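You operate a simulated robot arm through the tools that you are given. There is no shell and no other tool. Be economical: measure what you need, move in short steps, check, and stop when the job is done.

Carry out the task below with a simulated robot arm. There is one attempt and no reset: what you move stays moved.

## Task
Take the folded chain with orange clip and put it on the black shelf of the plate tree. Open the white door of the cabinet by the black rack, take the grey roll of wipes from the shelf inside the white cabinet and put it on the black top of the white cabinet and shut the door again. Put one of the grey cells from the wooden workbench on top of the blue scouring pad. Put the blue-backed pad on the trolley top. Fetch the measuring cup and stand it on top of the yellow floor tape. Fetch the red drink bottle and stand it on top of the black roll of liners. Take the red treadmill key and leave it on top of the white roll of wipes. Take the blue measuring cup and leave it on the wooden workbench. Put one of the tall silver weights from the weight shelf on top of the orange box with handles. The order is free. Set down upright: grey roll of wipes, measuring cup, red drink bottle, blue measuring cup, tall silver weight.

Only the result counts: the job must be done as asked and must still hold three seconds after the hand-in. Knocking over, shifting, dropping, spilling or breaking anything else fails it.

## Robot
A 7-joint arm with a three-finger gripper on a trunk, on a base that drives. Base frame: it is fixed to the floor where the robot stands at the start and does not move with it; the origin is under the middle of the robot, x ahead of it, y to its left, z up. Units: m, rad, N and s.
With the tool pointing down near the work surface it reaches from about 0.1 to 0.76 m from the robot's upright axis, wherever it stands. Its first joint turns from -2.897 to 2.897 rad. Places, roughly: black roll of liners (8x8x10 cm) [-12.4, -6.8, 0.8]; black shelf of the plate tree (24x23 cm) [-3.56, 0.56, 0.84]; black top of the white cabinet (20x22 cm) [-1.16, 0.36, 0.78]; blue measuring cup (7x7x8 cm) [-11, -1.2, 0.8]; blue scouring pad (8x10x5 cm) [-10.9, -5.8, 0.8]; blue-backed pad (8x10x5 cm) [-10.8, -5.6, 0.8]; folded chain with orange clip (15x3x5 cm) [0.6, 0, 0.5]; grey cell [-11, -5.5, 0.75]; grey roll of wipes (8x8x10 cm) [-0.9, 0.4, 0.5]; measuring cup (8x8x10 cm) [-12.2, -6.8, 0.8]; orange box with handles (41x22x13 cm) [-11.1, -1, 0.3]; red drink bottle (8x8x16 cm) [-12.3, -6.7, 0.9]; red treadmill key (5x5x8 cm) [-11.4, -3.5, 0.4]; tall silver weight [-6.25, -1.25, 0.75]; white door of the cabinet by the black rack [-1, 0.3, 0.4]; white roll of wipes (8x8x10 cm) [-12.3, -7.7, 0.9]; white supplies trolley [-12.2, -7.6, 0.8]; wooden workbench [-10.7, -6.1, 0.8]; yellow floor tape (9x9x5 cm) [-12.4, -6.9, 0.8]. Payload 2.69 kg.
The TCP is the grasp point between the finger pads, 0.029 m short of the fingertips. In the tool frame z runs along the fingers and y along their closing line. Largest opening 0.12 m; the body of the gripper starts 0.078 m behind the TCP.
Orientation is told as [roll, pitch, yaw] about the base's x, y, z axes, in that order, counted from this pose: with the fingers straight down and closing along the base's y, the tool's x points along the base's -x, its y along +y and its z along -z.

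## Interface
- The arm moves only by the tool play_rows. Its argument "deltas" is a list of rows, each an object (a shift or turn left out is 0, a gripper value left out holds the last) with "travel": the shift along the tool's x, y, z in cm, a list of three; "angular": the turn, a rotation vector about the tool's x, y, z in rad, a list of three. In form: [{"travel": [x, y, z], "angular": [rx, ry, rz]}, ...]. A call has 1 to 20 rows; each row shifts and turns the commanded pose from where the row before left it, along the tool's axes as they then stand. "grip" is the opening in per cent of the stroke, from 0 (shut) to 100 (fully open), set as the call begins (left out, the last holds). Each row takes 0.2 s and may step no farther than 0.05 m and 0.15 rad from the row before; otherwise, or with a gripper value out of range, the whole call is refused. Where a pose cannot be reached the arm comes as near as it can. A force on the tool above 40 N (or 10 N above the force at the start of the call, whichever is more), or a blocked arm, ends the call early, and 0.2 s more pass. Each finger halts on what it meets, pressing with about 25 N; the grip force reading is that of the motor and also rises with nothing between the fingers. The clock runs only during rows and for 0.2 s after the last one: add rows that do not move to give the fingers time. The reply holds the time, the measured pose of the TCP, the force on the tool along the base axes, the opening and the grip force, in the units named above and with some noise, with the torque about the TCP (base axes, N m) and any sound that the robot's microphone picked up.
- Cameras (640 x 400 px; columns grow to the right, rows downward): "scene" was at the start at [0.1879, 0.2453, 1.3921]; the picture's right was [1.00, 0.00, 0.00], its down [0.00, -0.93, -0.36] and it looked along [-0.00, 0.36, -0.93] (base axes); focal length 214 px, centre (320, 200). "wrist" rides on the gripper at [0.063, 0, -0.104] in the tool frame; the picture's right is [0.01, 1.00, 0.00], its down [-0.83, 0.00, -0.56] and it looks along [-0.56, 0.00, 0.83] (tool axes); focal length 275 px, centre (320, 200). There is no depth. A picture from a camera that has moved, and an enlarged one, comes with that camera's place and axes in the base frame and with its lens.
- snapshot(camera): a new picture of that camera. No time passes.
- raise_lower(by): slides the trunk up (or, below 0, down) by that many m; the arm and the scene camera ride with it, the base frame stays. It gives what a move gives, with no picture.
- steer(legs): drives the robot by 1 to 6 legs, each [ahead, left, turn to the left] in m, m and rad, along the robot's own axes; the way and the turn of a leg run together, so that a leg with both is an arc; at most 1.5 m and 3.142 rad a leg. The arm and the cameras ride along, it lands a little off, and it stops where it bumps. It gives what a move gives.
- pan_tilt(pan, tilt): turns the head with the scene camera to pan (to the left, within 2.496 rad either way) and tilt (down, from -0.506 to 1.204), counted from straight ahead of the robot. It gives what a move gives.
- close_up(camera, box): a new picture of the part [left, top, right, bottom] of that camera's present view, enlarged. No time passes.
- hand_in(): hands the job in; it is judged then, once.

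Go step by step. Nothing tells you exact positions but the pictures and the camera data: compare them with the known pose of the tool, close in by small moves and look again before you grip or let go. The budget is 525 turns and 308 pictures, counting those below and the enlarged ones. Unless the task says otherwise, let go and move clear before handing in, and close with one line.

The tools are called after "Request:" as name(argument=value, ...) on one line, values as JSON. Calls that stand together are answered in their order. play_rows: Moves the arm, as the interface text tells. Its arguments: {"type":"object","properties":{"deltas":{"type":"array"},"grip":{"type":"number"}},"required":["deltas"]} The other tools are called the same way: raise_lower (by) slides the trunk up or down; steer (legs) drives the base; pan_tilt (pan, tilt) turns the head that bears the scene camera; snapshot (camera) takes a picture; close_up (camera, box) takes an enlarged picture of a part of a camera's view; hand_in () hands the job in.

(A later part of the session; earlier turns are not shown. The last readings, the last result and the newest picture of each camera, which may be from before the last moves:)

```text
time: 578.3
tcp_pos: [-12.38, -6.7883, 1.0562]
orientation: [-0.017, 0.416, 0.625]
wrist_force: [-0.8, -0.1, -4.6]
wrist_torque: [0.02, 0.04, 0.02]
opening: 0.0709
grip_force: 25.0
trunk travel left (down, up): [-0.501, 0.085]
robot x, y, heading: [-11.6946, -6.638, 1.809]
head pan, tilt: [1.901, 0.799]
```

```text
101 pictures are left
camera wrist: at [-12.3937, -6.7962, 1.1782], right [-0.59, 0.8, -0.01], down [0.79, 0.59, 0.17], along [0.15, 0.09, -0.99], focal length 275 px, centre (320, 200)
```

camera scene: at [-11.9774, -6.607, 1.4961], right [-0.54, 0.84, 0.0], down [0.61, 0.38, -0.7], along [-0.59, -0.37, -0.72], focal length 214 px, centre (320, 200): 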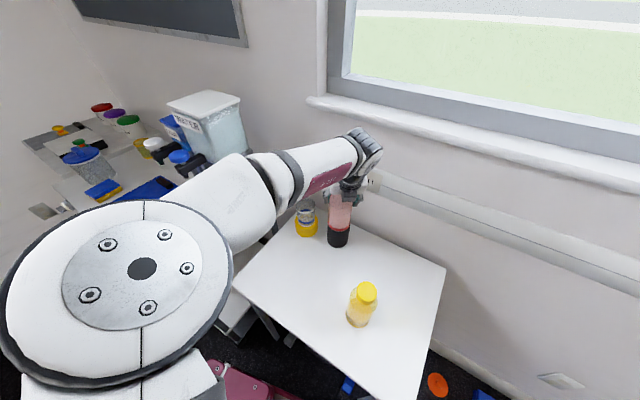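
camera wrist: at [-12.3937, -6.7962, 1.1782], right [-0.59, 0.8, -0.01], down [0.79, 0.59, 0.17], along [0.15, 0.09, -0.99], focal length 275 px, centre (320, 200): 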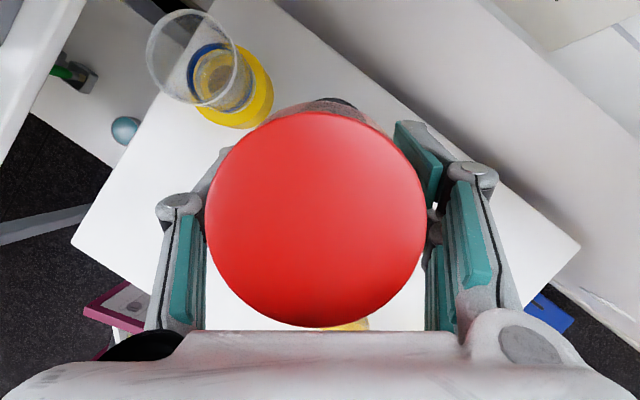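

Request:
play_rows(deltas=[{"travel": [1.6, 0.33, 0.7]}, {"travel": [1.6, 0.33, 0.7]}, {}])

Request:
close_up(camera="scene", box=[280, 170, 400, 270])

```text
time: 579.3
tcp_pos: [-12.3875, -6.8483, 1.0651]
orientation: [-0.022, 0.429, 0.687]
wrist_force: [-0.9, 0.2, -4.5]
wrist_torque: [0.01, 0.0, -0.02]
opening: 0.0708
grip_force: 24.8
trunk travel left (down, up): [-0.501, 0.085]
robot x, y, heading: [-11.6983, -6.6403, 1.807]
head pan, tilt: [1.901, 0.799]
stopped in row 3: the arm was blocked; the commanded pose is now the measured one
```

```text
4.00 times, centred on (340, 220) of scene
camera zoom: at [-11.9773, -6.607, 1.4962], right [-0.54, 0.84, 0.0], down [0.61, 0.38, -0.7], along [-0.59, -0.37, -0.72], focal length 858 px, centre (240, 120)
```

zoom: 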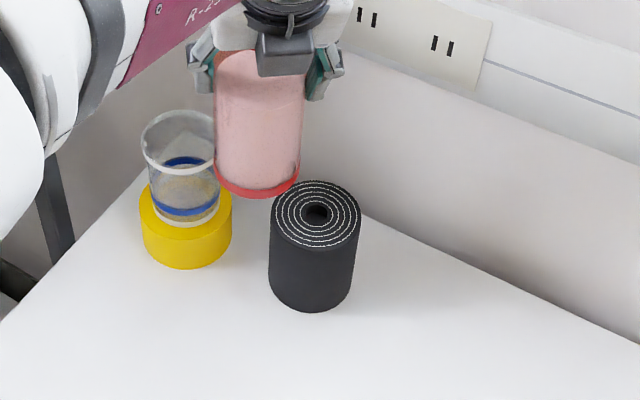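

The arm was blocked and drifted toward the cup. Raising immediately, then repositioning with the base.

Request:
raise_lower(by=0.05)

Request:
snapshot(camera="wrist")

```text
time: 580.3
tcp_pos: [-12.3692, -6.8789, 1.1027]
orientation: [-0.024, 0.411, 0.735]
wrist_force: [-0.5, 0.2, -4.4]
wrist_torque: [-0.03, 0.01, -0.02]
opening: 0.0711
grip_force: 25.0
trunk travel left (down, up): [-0.551, 0.035]
robot x, y, heading: [-11.6921, -6.6407, 1.807]
head pan, tilt: [1.901, 0.799]
```

```text
99 pictures are left
camera wrist: at [-12.3828, -6.8875, 1.2235], right [-0.68, 0.73, -0.02], down [0.72, 0.67, 0.18], along [0.14, 0.11, -0.98], focal length 275 px, centre (320, 200)
```

wrist: 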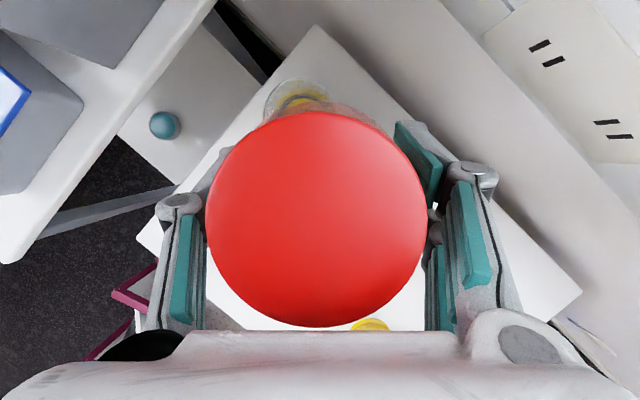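

Request:
play_rows(deltas=[{"travel": [0.8, 0, -1.8]}, {"travel": [0.8, 0, -1.8]}])

Request:
steer(legs=[[0, 0, -0.237]])

Request:
snapshot(camera="scene")

```text
time: 581.1
tcp_pos: [-12.3673, -6.8837, 1.1418]
orientation: [-0.025, 0.412, 0.745]
wrist_force: [-0.3, -0.1, -4.3]
wrist_torque: [0.0, -0.01, 0.01]
opening: 0.0711
grip_force: 25.2
trunk travel left (down, up): [-0.551, 0.035]
robot x, y, heading: [-11.6944, -6.6398, 1.803]
head pan, tilt: [1.901, 0.799]
stopped in row 2: the arm was blocked; the commanded pose is now the measured one
```

```text
time: 582.3
tcp_pos: [-12.4045, -6.7178, 1.1411]
orientation: [-0.023, 0.41, 0.506]
wrist_force: [-1.0, 0.0, -4.5]
wrist_torque: [-0.01, 0.0, -0.03]
opening: 0.0708
grip_force: 24.9
trunk travel left (down, up): [-0.551, 0.035]
robot x, y, heading: [-11.6936, -6.6358, 1.569]
head pan, tilt: [1.901, 0.799]
```

```text
98 pictures are left
camera scene: at [-11.9616, -6.5963, 1.5464], right [-0.32, 0.95, 0.0], down [0.68, 0.23, -0.7], along [-0.66, -0.22, -0.72], focal length 214 px, centre (320, 200)
```

scene: 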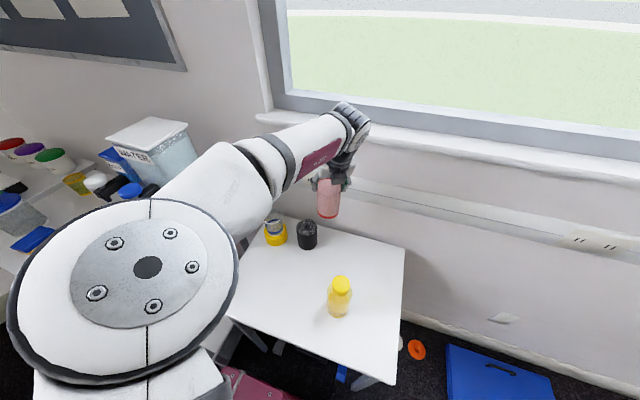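

The wrist was fouling the window sill at this height and tilt. I'll set the bottle down at the cup's old spot on the table and regrip it with more tilt.

Request:
steer(legs=[[-0.08, -0.2, 0]])

Request:
raise_lower(by=-0.17)

Request:
snapshot(camera="scene")

```text
time: 583.9
tcp_pos: [-12.2079, -6.7982, 1.142]
orientation: [-0.022, 0.41, 0.505]
wrist_force: [0.2, 0.7, -4.4]
wrist_torque: [-0.03, -0.01, 0.02]
opening: 0.0707
grip_force: 24.6
trunk travel left (down, up): [-0.551, 0.035]
robot x, y, heading: [-11.4946, -6.7184, 1.567]
head pan, tilt: [1.901, 0.799]
```

```text
time: 585.9
tcp_pos: [-12.2078, -6.7988, 0.9721]
orientation: [-0.022, 0.411, 0.503]
wrist_force: [0.4, 0.0, -4.9]
wrist_torque: [0.02, -0.01, 0.04]
opening: 0.071
grip_force: 25.0
trunk travel left (down, up): [-0.381, 0.205]
robot x, y, heading: [-11.5003, -6.7228, 1.571]
head pan, tilt: [1.901, 0.799]
```

```text
97 pictures are left
camera scene: at [-11.763, -6.5299, 1.3756], right [-0.32, 0.95, 0.0], down [0.68, 0.23, -0.7], along [-0.66, -0.22, -0.72], focal length 214 px, centre (320, 200)
```

scene: 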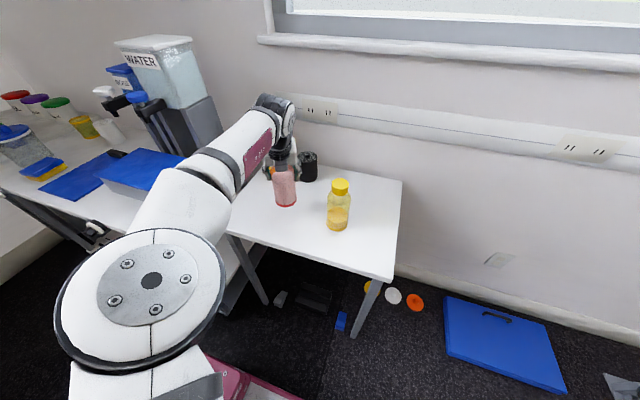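

Request:
play_rows(deltas=[{"travel": [-0.8, 0, 1.83]}, {"travel": [-0.8, 0, 1.83]}, {"travel": [-0.32, 0, 0.73]}, {}])

Request:
play_rows(deltas=[{"travel": [-0.24, 0, 0.55]}, {}])

Request:
play_rows(deltas=[{"travel": [-0.24, 0, 0.55]}, {}])

```text
time: 586.9
tcp_pos: [-12.2074, -6.799, 0.9227]
orientation: [-0.022, 0.408, 0.504]
wrist_force: [-0.5, -0.3, -4.7]
wrist_torque: [0.0, 0.03, -0.02]
opening: 0.0709
grip_force: 24.7
trunk travel left (down, up): [-0.381, 0.205]
robot x, y, heading: [-11.4976, -6.7192, 1.569]
head pan, tilt: [1.901, 0.799]
```

```text
time: 587.5
tcp_pos: [-12.2079, -6.7975, 0.9187]
orientation: [-0.023, 0.41, 0.505]
wrist_force: [0.8, 1.7, 1.5]
wrist_torque: [0.13, 0.04, -0.01]
opening: 0.0709
grip_force: 24.9
trunk travel left (down, up): [-0.381, 0.205]
robot x, y, heading: [-11.4961, -6.7173, 1.565]
head pan, tilt: [1.901, 0.799]
```

```text
time: 588.1
tcp_pos: [-12.2073, -6.7994, 0.9131]
orientation: [-0.022, 0.413, 0.506]
wrist_force: [0.2, -1.3, 16.3]
wrist_torque: [0.27, 0.21, -0.18]
opening: 0.0715
grip_force: 25.1
trunk travel left (down, up): [-0.381, 0.205]
robot x, y, heading: [-11.4966, -6.7193, 1.569]
head pan, tilt: [1.901, 0.799]
```

Standing on the table. Releasing, backing off and adding tilt.

Request:
play_rows(deltas=[{"travel": [0.1, 0, -0.25]}, {}, {}, {}], grip=100)

Request:
play_rows(deltas=[{"travel": [0, 0, -3]}, {"travel": [0, 0, -4]}, {"travel": [0, 0, -4]}, {"travel": [-2, 0, -4]}, {"travel": [-4, 0, -2]}, {"angular": [0, 0.135, 0]}, {"angular": [0, 0.135, 0]}, {"angular": [0, 0.135, 0]}, {"angular": [0, 0.135, 0]}])

Request:
snapshot(camera="wrist")

Request:
snapshot(camera="scene")

```text
time: 589.1
tcp_pos: [-12.2074, -6.7987, 0.9158]
orientation: [-0.024, 0.411, 0.504]
wrist_force: [0.9, -0.7, 0.0]
wrist_torque: [0.02, -0.01, -0.01]
opening: 0.1202
grip_force: 0.0
trunk travel left (down, up): [-0.381, 0.205]
robot x, y, heading: [-11.5007, -6.7227, 1.57]
head pan, tilt: [1.901, 0.799]
```

```text
time: 591.1
tcp_pos: [-12.0997, -6.7362, 1.0466]
orientation: [-0.035, 0.949, 0.483]
wrist_force: [0.1, -0.6, 0.0]
wrist_torque: [-0.02, 0.02, -0.01]
opening: 0.1201
grip_force: 0.1
trunk travel left (down, up): [-0.381, 0.205]
robot x, y, heading: [-11.4985, -6.7199, 1.567]
head pan, tilt: [1.901, 0.799]
```

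```text
96 pictures are left
camera wrist: at [-12.0598, -6.7107, 1.1589], right [-0.49, 0.87, -0.02], down [0.82, 0.46, -0.35], along [-0.3, -0.19, -0.94], focal length 275 px, centre (320, 200)
```

wrist: 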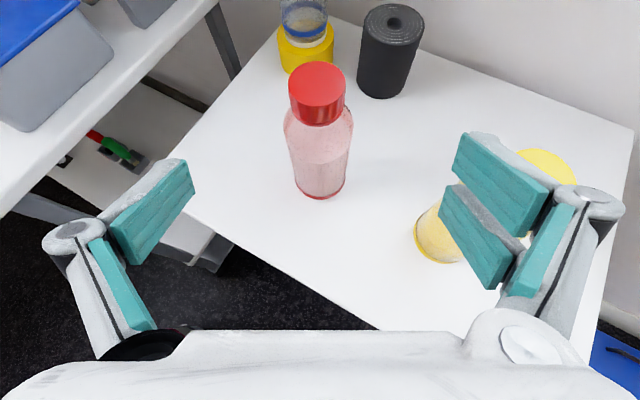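

```text
95 pictures are left
camera scene: at [-11.7628, -6.5298, 1.3756], right [-0.32, 0.95, 0.0], down [0.68, 0.23, -0.7], along [-0.66, -0.22, -0.72], focal length 214 px, centre (320, 200)
```

scene: 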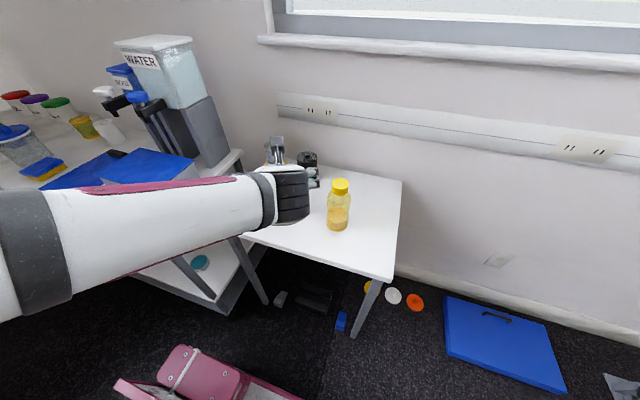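

Clear view of the bottle at (-12.216, -6.806). Approaching along the tilted axis.

Request:
play_rows(deltas=[{"travel": [-2.7, -0.4, 0]}, {"travel": [-2.7, -0.4, 0]}, {"travel": [0, 0, 4]}, {"travel": [0, 0, 4]}])

Request:
snapshot(camera="wrist")

```text
time: 592.1
tcp_pos: [-12.1251, -6.7601, 0.9566]
orientation: [-0.037, 0.949, 0.483]
wrist_force: [0.1, 0.3, 0.7]
wrist_torque: [-0.01, -0.02, 0.0]
opening: 0.1197
grip_force: 0.0
trunk travel left (down, up): [-0.381, 0.205]
robot x, y, heading: [-11.4962, -6.7209, 1.567]
head pan, tilt: [1.901, 0.799]
```

```text
94 pictures are left
camera wrist: at [-12.0843, -6.7361, 1.0678], right [-0.49, 0.87, -0.02], down [0.82, 0.46, -0.35], along [-0.3, -0.19, -0.94], focal length 275 px, centre (320, 200)
```

wrist: 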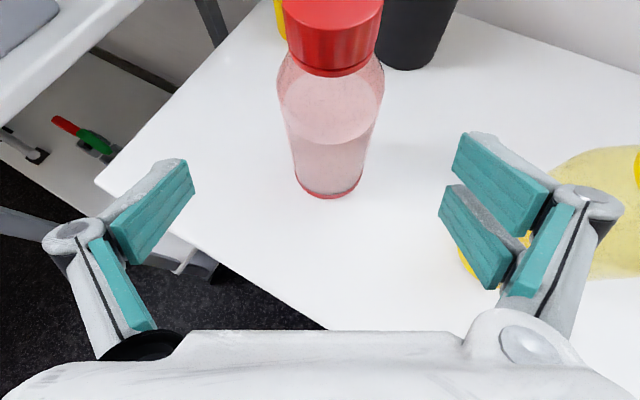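

Request:
play_rows(deltas=[{"travel": [0.1, 0.3, 4]}, {"travel": [0, 0, 4]}])

Request:
snapshot(camera="wrist")

```text
time: 592.7
tcp_pos: [-12.1829, -6.7907, 0.9085]
orientation: [-0.037, 0.95, 0.484]
wrist_force: [0.3, -0.3, 0.2]
wrist_torque: [0.02, 0.0, 0.0]
opening: 0.1199
grip_force: 0.1
trunk travel left (down, up): [-0.381, 0.205]
robot x, y, heading: [-11.496, -6.7187, 1.563]
head pan, tilt: [1.901, 0.799]
```

```text
93 pictures are left
camera wrist: at [-12.1425, -6.7654, 1.0206], right [-0.49, 0.87, -0.02], down [0.82, 0.46, -0.35], along [-0.3, -0.19, -0.94], focal length 275 px, centre (320, 200)
```

wrist: 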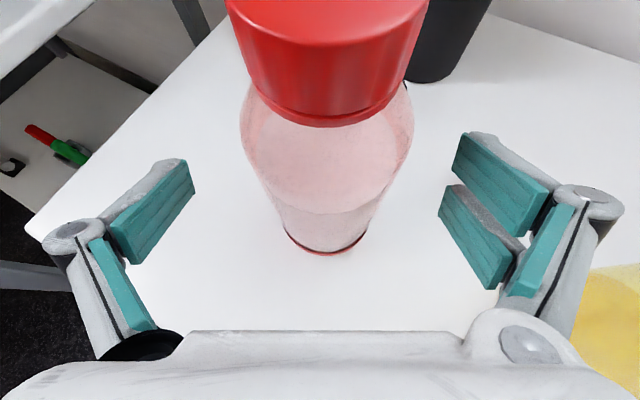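

Request:
play_rows(deltas=[{"travel": [-0.8, 0.2, 1.8]}, {"travel": [0, 0, 1.4]}, {}])

Request:
play_rows(deltas=[{}, {}, {}], grip=0)

Request:
snapshot(camera="wrist")

```text
time: 593.5
tcp_pos: [-12.2025, -6.8005, 0.8841]
orientation: [-0.037, 0.95, 0.483]
wrist_force: [0.6, 0.5, 0.9]
wrist_torque: [0.0, 0.02, 0.01]
opening: 0.1199
grip_force: 0.0
trunk travel left (down, up): [-0.381, 0.205]
robot x, y, heading: [-11.4952, -6.7217, 1.566]
head pan, tilt: [1.901, 0.799]
```

```text
time: 594.3
tcp_pos: [-12.2039, -6.8002, 0.8838]
orientation: [-0.034, 0.951, 0.485]
wrist_force: [-2.3, 2.4, 4.8]
wrist_torque: [0.47, 0.31, 0.0]
opening: 0.0703
grip_force: 25.3
trunk travel left (down, up): [-0.381, 0.205]
robot x, y, heading: [-11.4955, -6.7225, 1.565]
head pan, tilt: [1.901, 0.799]
```

```text
92 pictures are left
camera wrist: at [-12.1622, -6.7754, 0.9964], right [-0.49, 0.87, -0.02], down [0.82, 0.46, -0.35], along [-0.3, -0.19, -0.94], focal length 275 px, centre (320, 200)
```

wrist: 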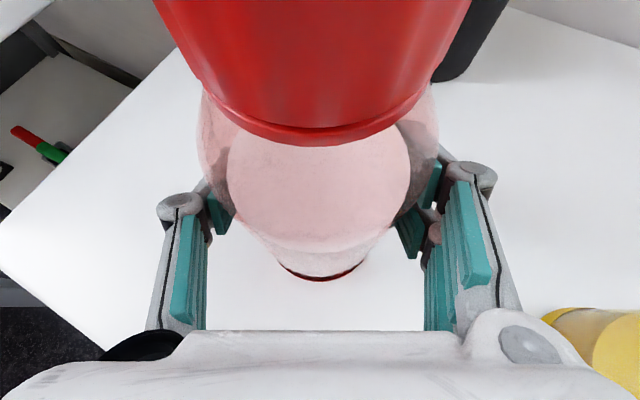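

Gripped on the body. Lifting and adjusting before moving the base in.

Request:
play_rows(deltas=[{"travel": [1.6, 0, -1.17]}, {"travel": [2.44, 0, -1.75]}, {"travel": [2.44, 0, -1.75]}, {"travel": [2.44, 0, -1.75]}, {"travel": [2.44, 0, -1.75]}, {"travel": [-0.2, -3.5, -0.2]}, {"travel": [-0.2, -3.5, -0.2]}])

Request:
snapshot(camera="scene")

```text
time: 595.9
tcp_pos: [-12.1644, -6.8542, 1.0263]
orientation: [-0.036, 0.949, 0.485]
wrist_force: [0.2, 0.7, -5.2]
wrist_torque: [-0.02, -0.03, 0.06]
opening: 0.0694
grip_force: 25.5
trunk travel left (down, up): [-0.381, 0.205]
robot x, y, heading: [-11.4976, -6.721, 1.569]
head pan, tilt: [1.901, 0.799]
```

```text
91 pictures are left
camera scene: at [-11.7631, -6.5296, 1.3755], right [-0.32, 0.95, 0.0], down [0.68, 0.23, -0.7], along [-0.66, -0.22, -0.72], focal length 214 px, centre (320, 200)
```

scene: 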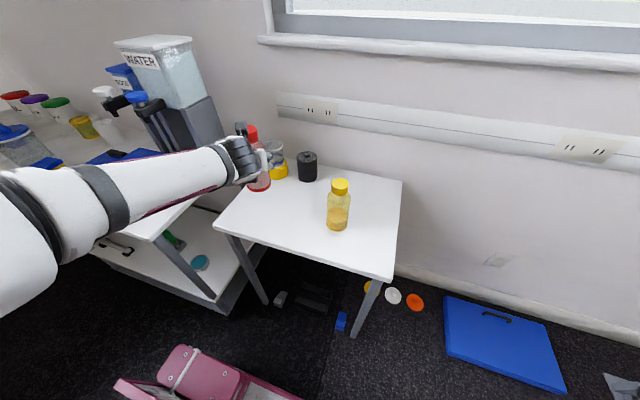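

Request:
play_rows(deltas=[{"travel": [2.44, 0, -1.75]}])

Request:
steer(legs=[[0.0625, 0.215, 0]])

Request:
snapshot(camera="scene")

Request:
snapshot(camera="wrist")

```text
time: 596.3
tcp_pos: [-12.1636, -6.8557, 1.0554]
orientation: [-0.037, 0.947, 0.482]
wrist_force: [0.1, 0.3, -4.4]
wrist_torque: [0.01, 0.01, -0.02]
opening: 0.0698
grip_force: 25.5
trunk travel left (down, up): [-0.381, 0.205]
robot x, y, heading: [-11.4949, -6.7211, 1.568]
head pan, tilt: [1.901, 0.799]
```

```text
time: 597.9
tcp_pos: [-12.3723, -6.7947, 1.055]
orientation: [-0.036, 0.95, 0.488]
wrist_force: [0.2, 0.0, -4.2]
wrist_torque: [0.0, 0.03, 0.05]
opening: 0.0694
grip_force: 24.7
trunk travel left (down, up): [-0.381, 0.205]
robot x, y, heading: [-11.7057, -6.654, 1.57]
head pan, tilt: [1.901, 0.799]
```

```text
90 pictures are left
camera scene: at [-11.973, -6.4678, 1.3756], right [-0.32, 0.95, 0.0], down [0.68, 0.23, -0.7], along [-0.66, -0.23, -0.72], focal length 214 px, centre (320, 200)
```

scene: 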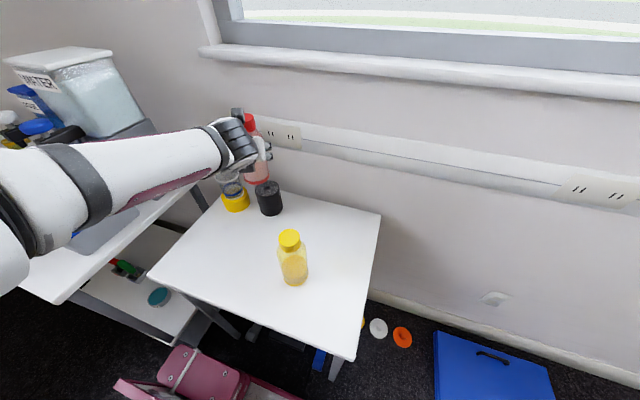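

```text
89 pictures are left
camera wrist: at [-12.3316, -6.7698, 1.1681], right [-0.5, 0.87, -0.02], down [0.81, 0.46, -0.35], along [-0.3, -0.19, -0.94], focal length 275 px, centre (320, 200)
```

wrist: 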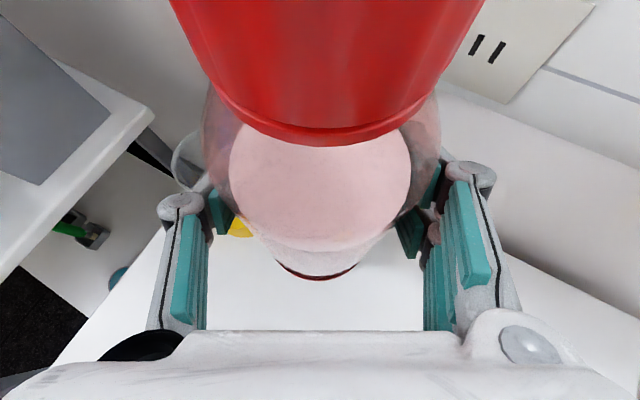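

Request:
close_up(camera="scene", box=[200, 95, 320, 225])

```text
3.08 times, centred on (260, 160) of scene
camera zoom: at [-11.973, -6.4678, 1.3756], right [-0.32, 0.95, 0.0], down [0.68, 0.23, -0.7], along [-0.66, -0.23, -0.72], focal length 660 px, centre (505, 323)
```

zoom: 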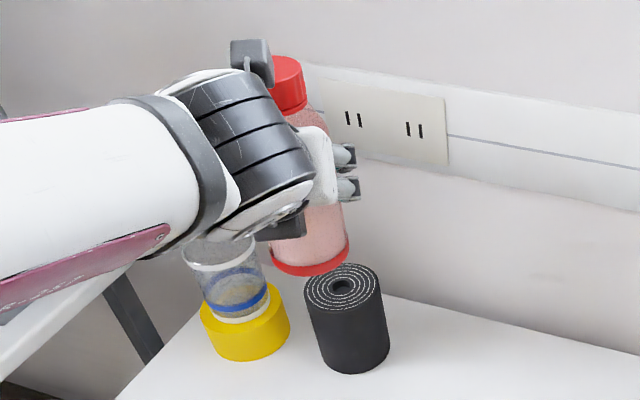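

Request:
play_rows(deltas=[{"travel": [1.9, 1.6, 2.6]}, {"travel": [-2.44, 0, 1.75]}, {"travel": [-1.2, 0, 0.87]}, {}])

Request:
close_up(camera="scene", box=[200, 95, 320, 225])

```text
time: 598.9
tcp_pos: [-12.4065, -6.7998, 1.0123]
orientation: [-0.037, 0.949, 0.488]
wrist_force: [-0.2, 0.2, -5.0]
wrist_torque: [-0.03, -0.02, 0.01]
opening: 0.0698
grip_force: 24.9
trunk travel left (down, up): [-0.381, 0.205]
robot x, y, heading: [-11.7078, -6.6603, 1.57]
head pan, tilt: [1.901, 0.799]
```

```text
3.08 times, centred on (260, 160) of scene
camera zoom: at [-11.9729, -6.4678, 1.3756], right [-0.32, 0.95, 0.0], down [0.68, 0.23, -0.7], along [-0.66, -0.23, -0.72], focal length 660 px, centre (505, 323)
```

zoom: 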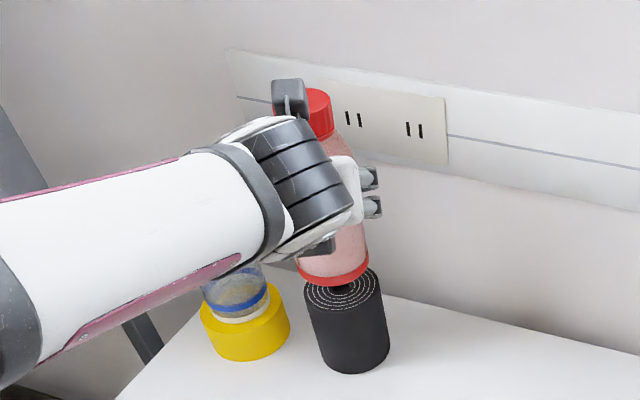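

Request:
play_rows(deltas=[{"travel": [0.5, 0.5, 0.7]}, {"travel": [-1.2, 0, 0.87]}, {"travel": [-0.5, 0, 0.35]}, {}])

Request:
play_rows(deltas=[{"travel": [-0.45, 0, 0.32]}, {}])

Request:
close_up(camera="scene", box=[220, 120, 310, 220])

```text
time: 599.9
tcp_pos: [-12.4173, -6.7986, 0.9919]
orientation: [-0.037, 0.949, 0.489]
wrist_force: [0.9, -0.3, -5.1]
wrist_torque: [-0.01, -0.01, 0.0]
opening: 0.0697
grip_force: 24.6
trunk travel left (down, up): [-0.381, 0.205]
robot x, y, heading: [-11.7062, -6.6567, 1.569]
head pan, tilt: [1.901, 0.799]
```

```text
time: 600.5
tcp_pos: [-12.4167, -6.7993, 0.986]
orientation: [-0.037, 0.951, 0.488]
wrist_force: [-0.7, 0.0, -1.6]
wrist_torque: [0.08, 0.0, 0.04]
opening: 0.0694
grip_force: 25.0
trunk travel left (down, up): [-0.381, 0.205]
robot x, y, heading: [-11.7069, -6.6585, 1.573]
head pan, tilt: [1.901, 0.799]
```

```text
4.00 times, centred on (265, 170) of scene
camera zoom: at [-11.9729, -6.4678, 1.3756], right [-0.32, 0.95, 0.0], down [0.68, 0.23, -0.7], along [-0.66, -0.23, -0.72], focal length 858 px, centre (540, 320)
```

zoom: 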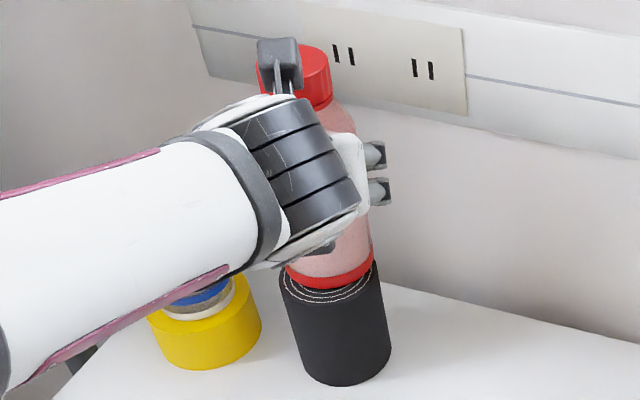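

Request:
play_rows(deltas=[{"travel": [0.25, 0, -0.17]}, {"travel": [-0.4, -0.15, -0.55]}, {"travel": [-0.35, 0, 0.25]}, {}])

Request:
play_rows(deltas=[{"travel": [-0.4, 0, 0.28]}, {}])

Request:
close_up(camera="scene", box=[220, 120, 310, 220])

```text
time: 601.5
tcp_pos: [-12.4106, -6.7961, 0.9851]
orientation: [-0.036, 0.951, 0.489]
wrist_force: [2.1, -0.2, 8.5]
wrist_torque: [0.31, 0.04, -0.04]
opening: 0.0698
grip_force: 25.3
trunk travel left (down, up): [-0.381, 0.205]
robot x, y, heading: [-11.7075, -6.6594, 1.572]
head pan, tilt: [1.901, 0.799]
```

```text
time: 602.1
tcp_pos: [-12.4104, -6.7968, 0.9808]
orientation: [-0.038, 0.951, 0.489]
wrist_force: [2.3, -3.6, 18.1]
wrist_torque: [0.11, 0.31, -0.05]
opening: 0.07
grip_force: 24.2
trunk travel left (down, up): [-0.381, 0.205]
robot x, y, heading: [-11.7043, -6.6532, 1.569]
head pan, tilt: [1.901, 0.799]
```

```text
4.00 times, centred on (265, 170) of scene
camera zoom: at [-11.9722, -6.4679, 1.3758], right [-0.32, 0.95, 0.0], down [0.68, 0.23, -0.7], along [-0.66, -0.23, -0.72], focal length 858 px, centre (540, 320)
```

zoom: 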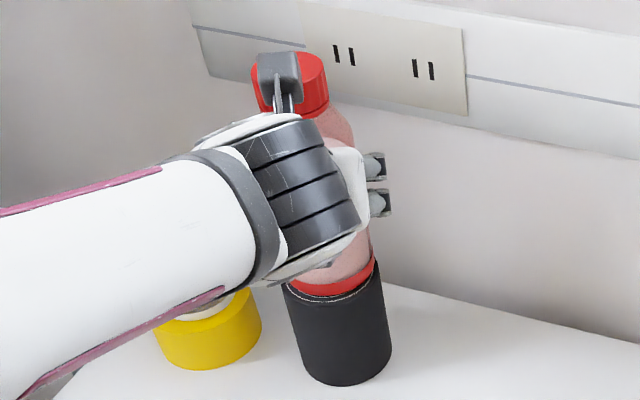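

Centred on the roll and in contact. Releasing and backing out along the tool axis.

Request:
play_rows(deltas=[{"travel": [0.2, 0, -0.14]}, {}, {}, {}], grip=88)

Request:
play_rows(deltas=[{"travel": [0, 0, -2]}, {"travel": [0, 0, -4]}, {"travel": [0, 0, -4]}, {"travel": [0, 0, -4]}])

Request:
snapshot(camera="wrist")

Request:
snapshot(camera="scene")

```text
time: 603.1
tcp_pos: [-12.4119, -6.7971, 0.9815]
orientation: [-0.036, 0.949, 0.489]
wrist_force: [-0.5, 1.0, -0.1]
wrist_torque: [-0.01, 0.03, 0.04]
opening: 0.1056
grip_force: 0.1
trunk travel left (down, up): [-0.381, 0.205]
robot x, y, heading: [-11.7085, -6.6537, 1.565]
head pan, tilt: [1.901, 0.799]
```

```text
time: 604.1
tcp_pos: [-12.3106, -6.7388, 1.0589]
orientation: [-0.039, 0.948, 0.49]
wrist_force: [0.3, 0.5, -0.1]
wrist_torque: [0.0, 0.0, -0.04]
opening: 0.1058
grip_force: 0.0
trunk travel left (down, up): [-0.381, 0.205]
robot x, y, heading: [-11.7069, -6.6526, 1.574]
head pan, tilt: [1.901, 0.799]
```

```text
84 pictures are left
camera wrist: at [-12.2695, -6.7129, 1.1719], right [-0.5, 0.87, -0.02], down [0.81, 0.46, -0.35], along [-0.3, -0.19, -0.94], focal length 275 px, centre (320, 200)
```

wrist: 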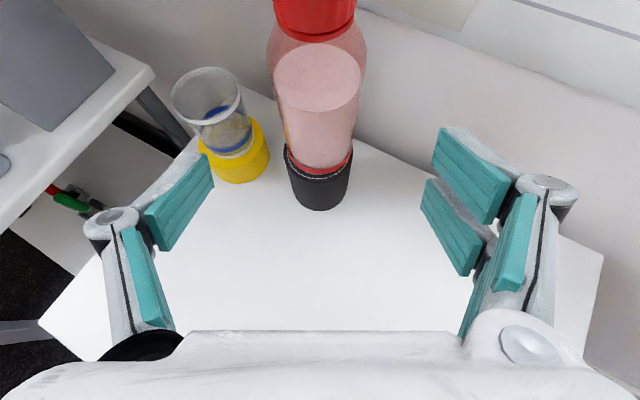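

```text
83 pictures are left
camera scene: at [-11.9731, -6.468, 1.3756], right [-0.32, 0.95, 0.0], down [0.68, 0.23, -0.7], along [-0.66, -0.23, -0.72], focal length 214 px, centre (320, 200)
```

scene: 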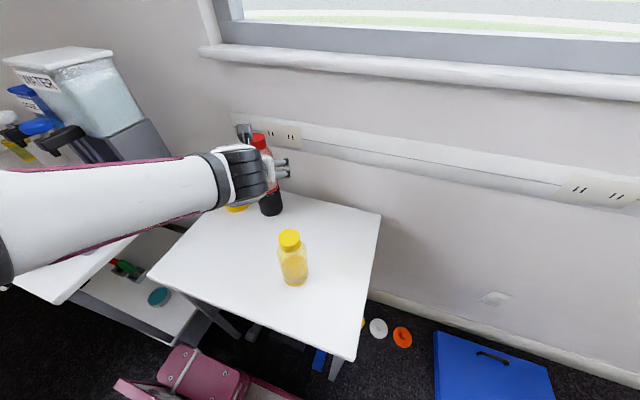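

Both stacks stand. Backing away, pointing the tool down, and heading for the treadmill key.

Request:
steer(legs=[[0.0, -0.25, 0]])

Request:
play_rows(deltas=[{"travel": [-2.5, -1.5, -3]}, {"travel": [-2.5, -1.5, -3]}, {"travel": [-2.5, -1, -3]}, {"angular": [0, -0.145, 0]}, {"angular": [0, -0.145, 0]}, {"angular": [0, -0.145, 0]}, {"angular": [0, -0.145, 0]}, {"angular": [0, -0.145, 0]}, {"angular": [0, -0.145, 0]}])

Request:
steer(legs=[[1.0, 0, 0], [1.1, 0, 0], [0, 0, -1.571]])

Request:
pan_tilt(pan=1.6, tilt=0.7)

Request:
snapshot(camera="scene")

```text
time: 606.0
tcp_pos: [-12.058, -6.7379, 1.0601]
orientation: [-0.037, 0.95, 0.487]
wrist_force: [0.2, 0.2, 0.0]
wrist_torque: [0.0, -0.01, 0.0]
opening: 0.1057
grip_force: 0.0
trunk travel left (down, up): [-0.381, 0.205]
robot x, y, heading: [-11.4514, -6.6607, 1.569]
head pan, tilt: [1.901, 0.799]
```

```text
time: 608.0
tcp_pos: [-11.9358, -6.7142, 1.0531]
orientation: [-0.021, 0.077, 0.512]
wrist_force: [0.2, 0.4, 1.3]
wrist_torque: [0.0, 0.04, 0.02]
opening: 0.1058
grip_force: 0.0
trunk travel left (down, up): [-0.381, 0.205]
robot x, y, heading: [-11.4514, -6.6568, 1.57]
head pan, tilt: [1.901, 0.799]
```

```text
time: 622.3
tcp_pos: [-11.4747, -4.0544, 1.0532]
orientation: [-0.022, 0.079, -1.081]
wrist_force: [0.1, 0.0, -0.3]
wrist_torque: [-0.01, -0.01, 0.01]
opening: 0.1056
grip_force: 0.1
trunk travel left (down, up): [-0.381, 0.205]
robot x, y, heading: [-11.4298, -4.5409, -0.027]
head pan, tilt: [1.901, 0.799]
```

```text
time: 623.1
tcp_pos: [-11.4738, -4.0539, 1.053]
orientation: [-0.02, 0.079, -1.08]
wrist_force: [0.9, 0.3, -0.4]
wrist_torque: [-0.05, 0.0, -0.01]
opening: 0.1058
grip_force: 0.1
trunk travel left (down, up): [-0.381, 0.205]
robot x, y, heading: [-11.4301, -4.5381, -0.023]
head pan, tilt: [1.6, 0.7]
```

```text
82 pictures are left
camera scene: at [-11.2083, -4.27, 1.3838], right [1.0, 0.0, 0.0], down [0.0, -0.64, -0.76], along [0.0, 0.76, -0.64], focal length 214 px, centre (320, 200)
```

scene: 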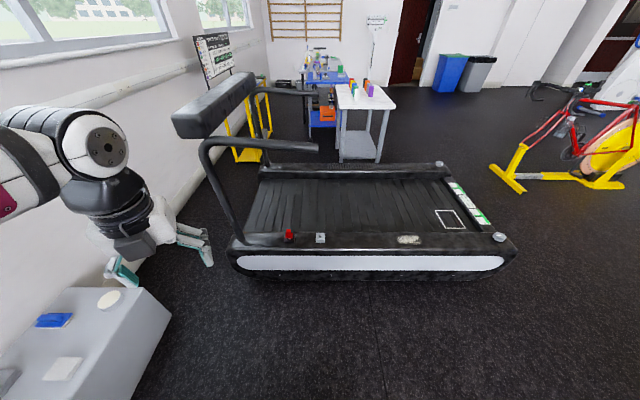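

Request:
close_up(camera="scene", box=[190, 60, 350, 280])

Request:
close_up(camera="scene", box=[265, 215, 335, 259])

```text
1.82 times, centred on (270, 170) of scene
camera zoom: at [-11.2083, -4.27, 1.3838], right [1.0, 0.0, 0.0], down [0.0, -0.64, -0.76], along [0.0, 0.76, -0.64], focal length 390 px, centre (411, 254)
```

zoom: 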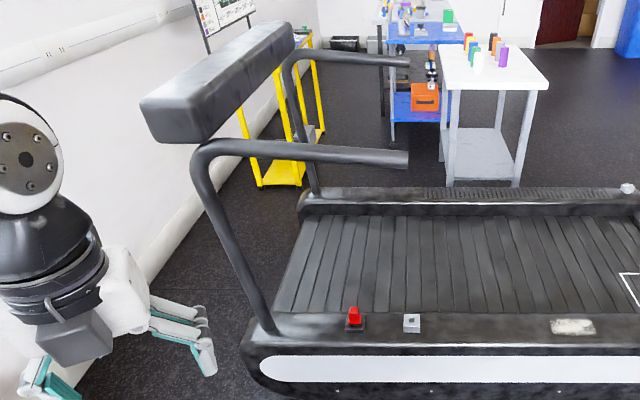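

```text
9.09 times, centred on (300, 237) of scene
camera zoom: at [-11.2083, -4.27, 1.3838], right [1.0, 0.0, 0.0], down [0.0, -0.64, -0.76], along [0.0, 0.76, -0.64], focal length 1950 px, centre (502, -136)
```

zoom: 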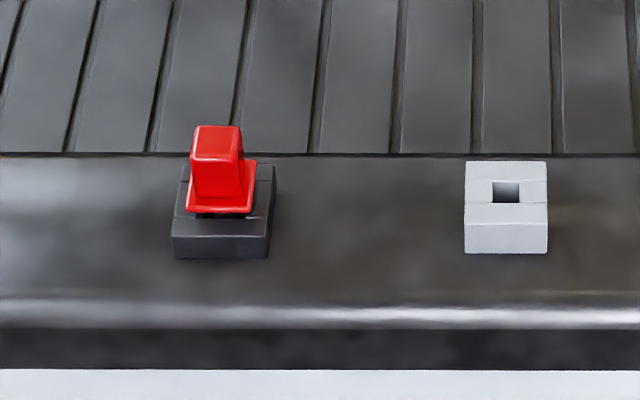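

The red key sits in a socket on the rail, below a handrail at z≈1.0, so I'll come in low with a tilted tool. Lowering here first.

Request:
raise_lower(by=-0.37)

Request:
play_rows(deltas=[{"angular": [0, 0, 0.12]}, {"angular": [0, 0, 0.12]}, {"angular": [0, 0, 0.12]}, {"angular": [0, 0, 0.11]}, {"angular": [0, 0.14, 0]}, {"angular": [0, 0.14, 0]}, {"angular": [0, 0.14, 0]}], grip=70)

Request:
steer(legs=[[0.05, 0.3, 0.023]])

Request:
snapshot(camera="wrist")

Request:
snapshot(camera="scene")

```text
time: 626.7
tcp_pos: [-11.4749, -4.0547, 0.6829]
orientation: [-0.02, 0.079, -1.08]
wrist_force: [-0.1, -0.2, -0.8]
wrist_torque: [-0.04, 0.02, 0.01]
opening: 0.1056
grip_force: 0.0
trunk travel left (down, up): [-0.011, 0.575]
robot x, y, heading: [-11.4286, -4.5371, -0.022]
head pan, tilt: [1.6, 0.7]
```

```text
time: 628.3
tcp_pos: [-11.4742, -4.0552, 0.683]
orientation: [-0.05, 0.491, -1.401]
wrist_force: [0.3, -0.1, 0.2]
wrist_torque: [0.02, 0.01, 0.03]
opening: 0.0841
grip_force: 0.1
out of reach, approached as far as the arm can: row 3, 4
trunk travel left (down, up): [-0.011, 0.575]
robot x, y, heading: [-11.4336, -4.5381, -0.025]
head pan, tilt: [1.6, 0.7]
```

```text
time: 630.4
tcp_pos: [-11.4314, -3.7528, 0.6832]
orientation: [-0.048, 0.488, -1.378]
wrist_force: [0.5, -1.0, 0.5]
wrist_torque: [-0.01, -0.01, 0.0]
opening: 0.0841
grip_force: 0.1
trunk travel left (down, up): [-0.011, 0.575]
robot x, y, heading: [-11.3766, -4.2414, -0.007]
head pan, tilt: [1.6, 0.7]
```

```text
79 pictures are left
camera wrist: at [-11.4276, -3.7459, 0.8045], right [0.97, 0.22, -0.04], down [0.22, -0.97, 0.1], along [-0.02, -0.11, -0.99], focal length 275 px, centre (320, 200)
```

wrist: 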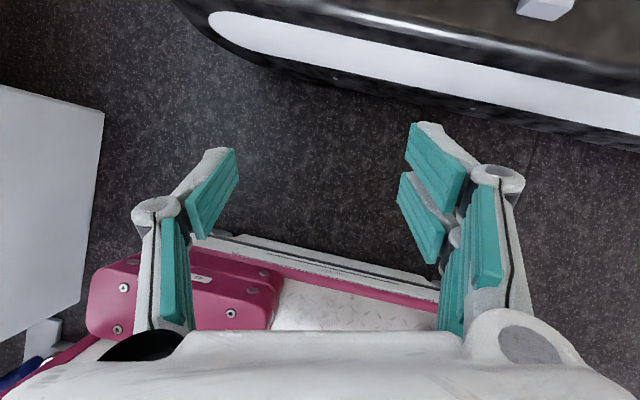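

```text
78 pictures are left
camera scene: at [-11.0789, -3.9625, 1.0145], right [1.0, 0.03, 0.0], down [0.02, -0.64, -0.76], along [-0.02, 0.76, -0.64], focal length 214 px, centre (320, 200)
```

scene: 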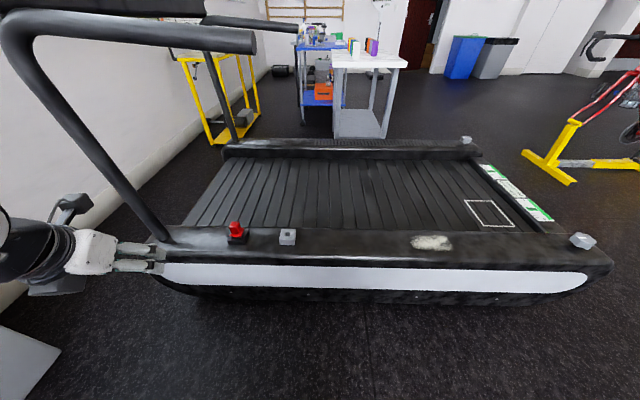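

Request:
steer(legs=[[0, 0.17, 0.007]])

Request:
play_rows(deltas=[{"travel": [-0.4, 1.6, 3.2]}, {"travel": [-0.4, 1.6, 3.2]}, {"travel": [-0.4, 1.6, 3.2]}, {"travel": [-0.4, 1.6, 3.2]}])

Request:
snapshot(camera="wrist")

```text
time: 631.9
tcp_pos: [-11.4348, -3.5818, 0.6824]
orientation: [-0.049, 0.489, -1.37]
wrist_force: [-0.8, -0.4, 0.8]
wrist_torque: [-0.01, -0.01, 0.0]
opening: 0.0842
grip_force: 0.0
trunk travel left (down, up): [-0.011, 0.575]
robot x, y, heading: [-11.3731, -4.0641, -0.002]
head pan, tilt: [1.6, 0.7]
```

```text
time: 632.9
tcp_pos: [-11.3881, -3.523, 0.5597]
orientation: [-0.05, 0.491, -1.369]
wrist_force: [-0.4, 0.7, -0.8]
wrist_torque: [0.05, -0.02, 0.03]
opening: 0.0839
grip_force: 0.1
trunk travel left (down, up): [-0.011, 0.575]
robot x, y, heading: [-11.3732, -4.062, 0.008]
head pan, tilt: [1.6, 0.7]
```

```text
77 pictures are left
camera wrist: at [-11.3849, -3.5156, 0.6816], right [0.97, 0.23, -0.04], down [0.23, -0.97, 0.1], along [-0.02, -0.11, -0.99], focal length 275 px, centre (320, 200)
```

wrist: 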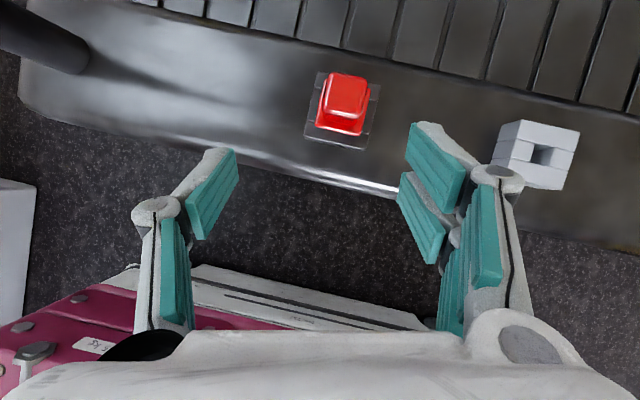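

Request:
play_rows(deltas=[{"angular": [-0.047, 0, 0.0885]}, {"angular": [-0.047, 0, 0.0885]}])

Request:
snapshot(camera="wrist")

```text
time: 633.5
tcp_pos: [-11.3876, -3.5231, 0.559]
orientation: [-0.049, 0.482, -1.572]
wrist_force: [-0.3, 0.0, -0.3]
wrist_torque: [0.02, 0.04, 0.02]
opening: 0.0839
grip_force: 0.0
trunk travel left (down, up): [-0.011, 0.575]
robot x, y, heading: [-11.3732, -4.06, -0.002]
head pan, tilt: [1.6, 0.7]
```

```text
76 pictures are left
camera wrist: at [-11.3831, -3.5158, 0.6816], right [1.0, 0.03, -0.04], down [0.03, -0.99, 0.11], along [-0.04, -0.11, -0.99], focal length 275 px, centre (320, 200)
```

wrist: 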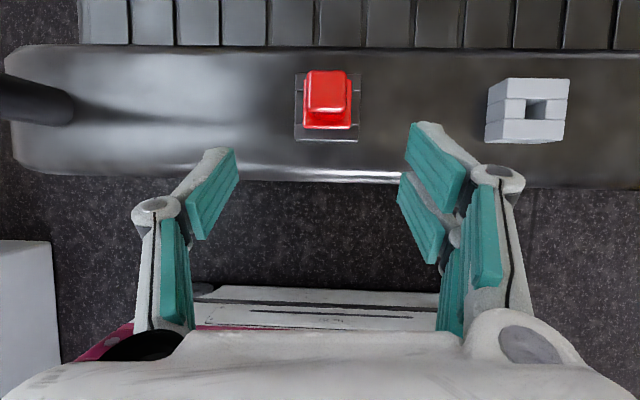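

Request:
play_rows(deltas=[{"travel": [0.9, 0, 3.5], "angular": [-0.045, 0, 0]}, {"travel": [0, 0, 3.5]}], grip=60)

Request:
snapshot(camera="wrist")

```text
time: 634.1
tcp_pos: [-11.3863, -3.4848, 0.5005]
orientation: [-0.006, 0.482, -1.565]
wrist_force: [0.3, 0.5, -0.4]
wrist_torque: [0.01, 0.0, 0.01]
opening: 0.0717
grip_force: 0.1
trunk travel left (down, up): [-0.011, 0.575]
robot x, y, heading: [-11.3753, -4.0624, 0.003]
head pan, tilt: [1.6, 0.7]
```

```text
75 pictures are left
camera wrist: at [-11.3863, -3.4771, 0.6215], right [1.0, 0.01, 0.0], down [0.01, -0.99, 0.11], along [0.0, -0.11, -0.99], focal length 275 px, centre (320, 200)
```

wrist: 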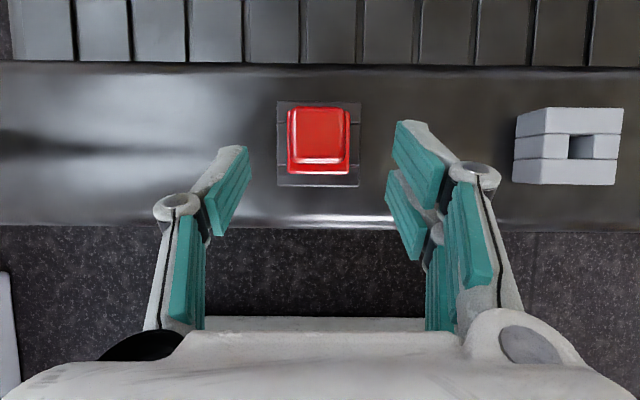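

Request:
play_rows(deltas=[{"travel": [0.45, -0.1, 2.6]}, {"travel": [0, 0, 2.4]}, {}])

Request:
snapshot(camera="wrist")

Request:
close_up(camera="scene", box=[190, 190, 290, 260])

```text
time: 634.9
tcp_pos: [-11.3799, -3.4597, 0.4574]
orientation: [-0.008, 0.482, -1.564]
wrist_force: [-1.4, 0.5, -0.3]
wrist_torque: [-0.03, -0.02, -0.03]
opening: 0.0722
grip_force: 0.1
out of reach, approached as far as the arm can: row 1, 2
trunk travel left (down, up): [-0.011, 0.575]
robot x, y, heading: [-11.3749, -4.0636, 0.011]
head pan, tilt: [1.6, 0.7]
```

```text
74 pictures are left
camera wrist: at [-11.3789, -3.4527, 0.5803], right [1.0, 0.01, -0.01], down [0.01, -0.99, 0.11], along [0.0, -0.11, -0.99], focal length 275 px, centre (320, 200)
```

wrist: 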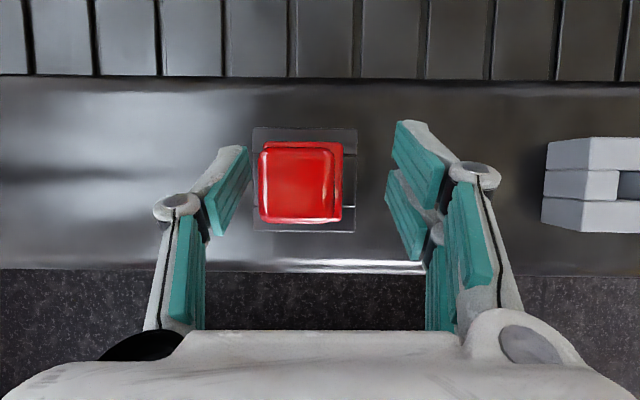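

```text
5.71 times, centred on (240, 225) of scene
camera zoom: at [-11.081, -3.7885, 1.0145], right [1.0, 0.03, 0.0], down [0.02, -0.64, -0.76], along [-0.03, 0.76, -0.64], focal length 1226 px, centre (777, 57)
```

zoom: 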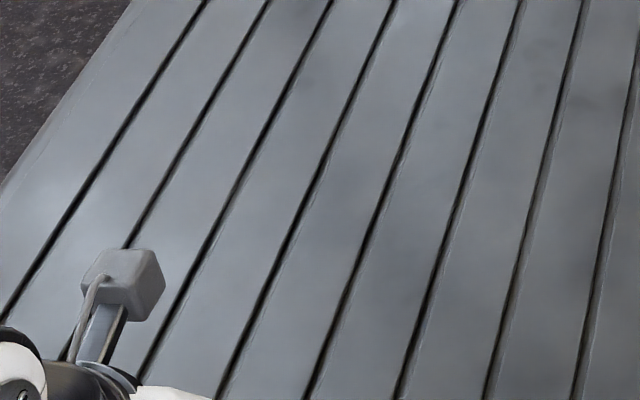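

Request:
play_rows(deltas=[{"travel": [0, -0.9, 0]}, {}])

Request:
snapshot(camera="wrist")

```text
time: 635.5
tcp_pos: [-11.3806, -3.4636, 0.4578]
orientation: [-0.007, 0.48, -1.566]
wrist_force: [-0.5, -0.2, 0.1]
wrist_torque: [-0.02, -0.01, 0.0]
opening: 0.0722
grip_force: 0.0
out of reach, approached as far as the arm can: row 1
trunk travel left (down, up): [-0.011, 0.575]
robot x, y, heading: [-11.3735, -4.063, 0.001]
head pan, tilt: [1.6, 0.7]
```

```text
72 pictures are left
camera wrist: at [-11.3801, -3.4565, 0.5803], right [1.0, 0.01, 0.0], down [0.01, -0.99, 0.11], along [0.0, -0.11, -0.99], focal length 275 px, centre (320, 200)
```

wrist: 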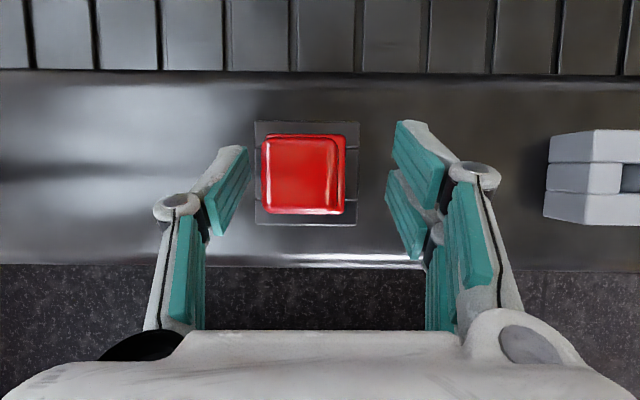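

Request:
steer(legs=[[-0.01, 0.035, 0]])

Request:
play_rows(deltas=[{"travel": [-2.6, 0, -1.3]}, {}])

Request:
snapshot(camera="wrist")

```text
time: 636.3
tcp_pos: [-11.3915, -3.4281, 0.4594]
orientation: [-0.009, 0.483, -1.566]
wrist_force: [-0.1, 0.0, -0.3]
wrist_torque: [0.0, -0.02, -0.01]
opening: 0.0721
grip_force: 0.0
trunk travel left (down, up): [-0.011, 0.575]
robot x, y, heading: [-11.3856, -4.0313, 0.005]
head pan, tilt: [1.6, 0.7]
```

```text
time: 636.9
tcp_pos: [-11.3917, -3.4556, 0.4569]
orientation: [-0.01, 0.481, -1.566]
wrist_force: [0.2, -1.2, 0.2]
wrist_torque: [0.02, -0.02, 0.02]
opening: 0.072
grip_force: 0.1
trunk travel left (down, up): [-0.011, 0.575]
robot x, y, heading: [-11.3845, -4.0292, 0.006]
head pan, tilt: [1.6, 0.7]
```

```text
71 pictures are left
camera wrist: at [-11.3897, -3.4487, 0.58], right [1.0, 0.01, 0.0], down [0.01, -0.99, 0.11], along [0.0, -0.11, -0.99], focal length 275 px, centre (320, 200)
```

wrist: 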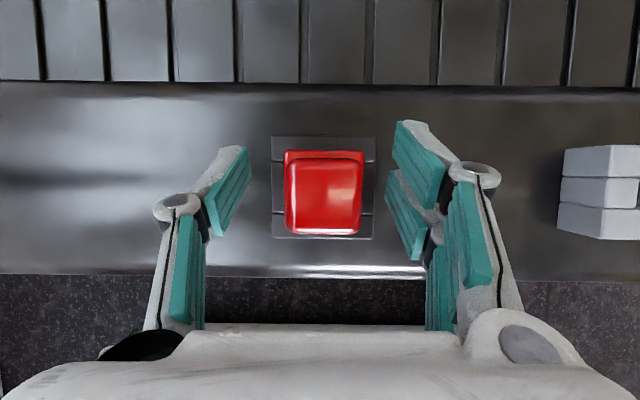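

Request:
play_rows(deltas=[{"travel": [-0.35, 0.1, 0.7]}, {"travel": [-0.25, 0, 0.5]}, {}])

Request:
play_rows(deltas=[{}, {}, {}, {}], grip=0)

Request:
snapshot(camera="wrist")

```text
time: 637.7
tcp_pos: [-11.39, -3.4563, 0.4448]
orientation: [-0.008, 0.483, -1.566]
wrist_force: [-0.3, 0.2, 0.9]
wrist_torque: [-0.02, -0.01, -0.02]
opening: 0.072
grip_force: 0.1
trunk travel left (down, up): [-0.011, 0.575]
robot x, y, heading: [-11.3875, -4.0296, -0.002]
head pan, tilt: [1.6, 0.7]
```

```text
time: 638.7
tcp_pos: [-11.3877, -3.4572, 0.4452]
orientation: [-0.005, 0.482, -1.566]
wrist_force: [14.4, -7.9, 5.5]
wrist_torque: [-0.35, -0.88, 0.04]
opening: 0.0595
grip_force: 44.5
trunk travel left (down, up): [-0.011, 0.575]
robot x, y, heading: [-11.3851, -4.029, 0.004]
head pan, tilt: [1.6, 0.7]
```

```text
70 pictures are left
camera wrist: at [-11.388, -3.4491, 0.5668], right [1.0, 0.01, 0.0], down [0.01, -0.99, 0.11], along [0.0, -0.11, -0.99], focal length 275 px, centre (320, 200)
```

wrist: 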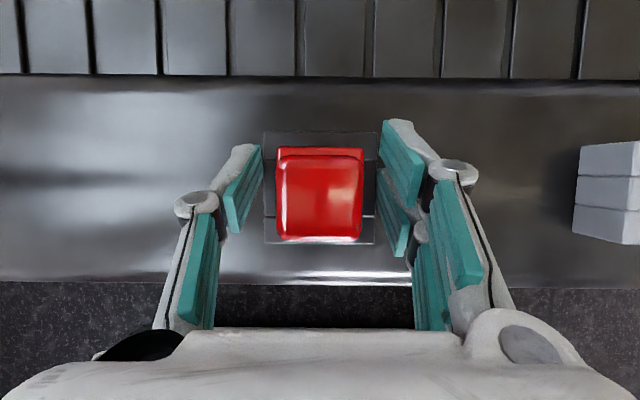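

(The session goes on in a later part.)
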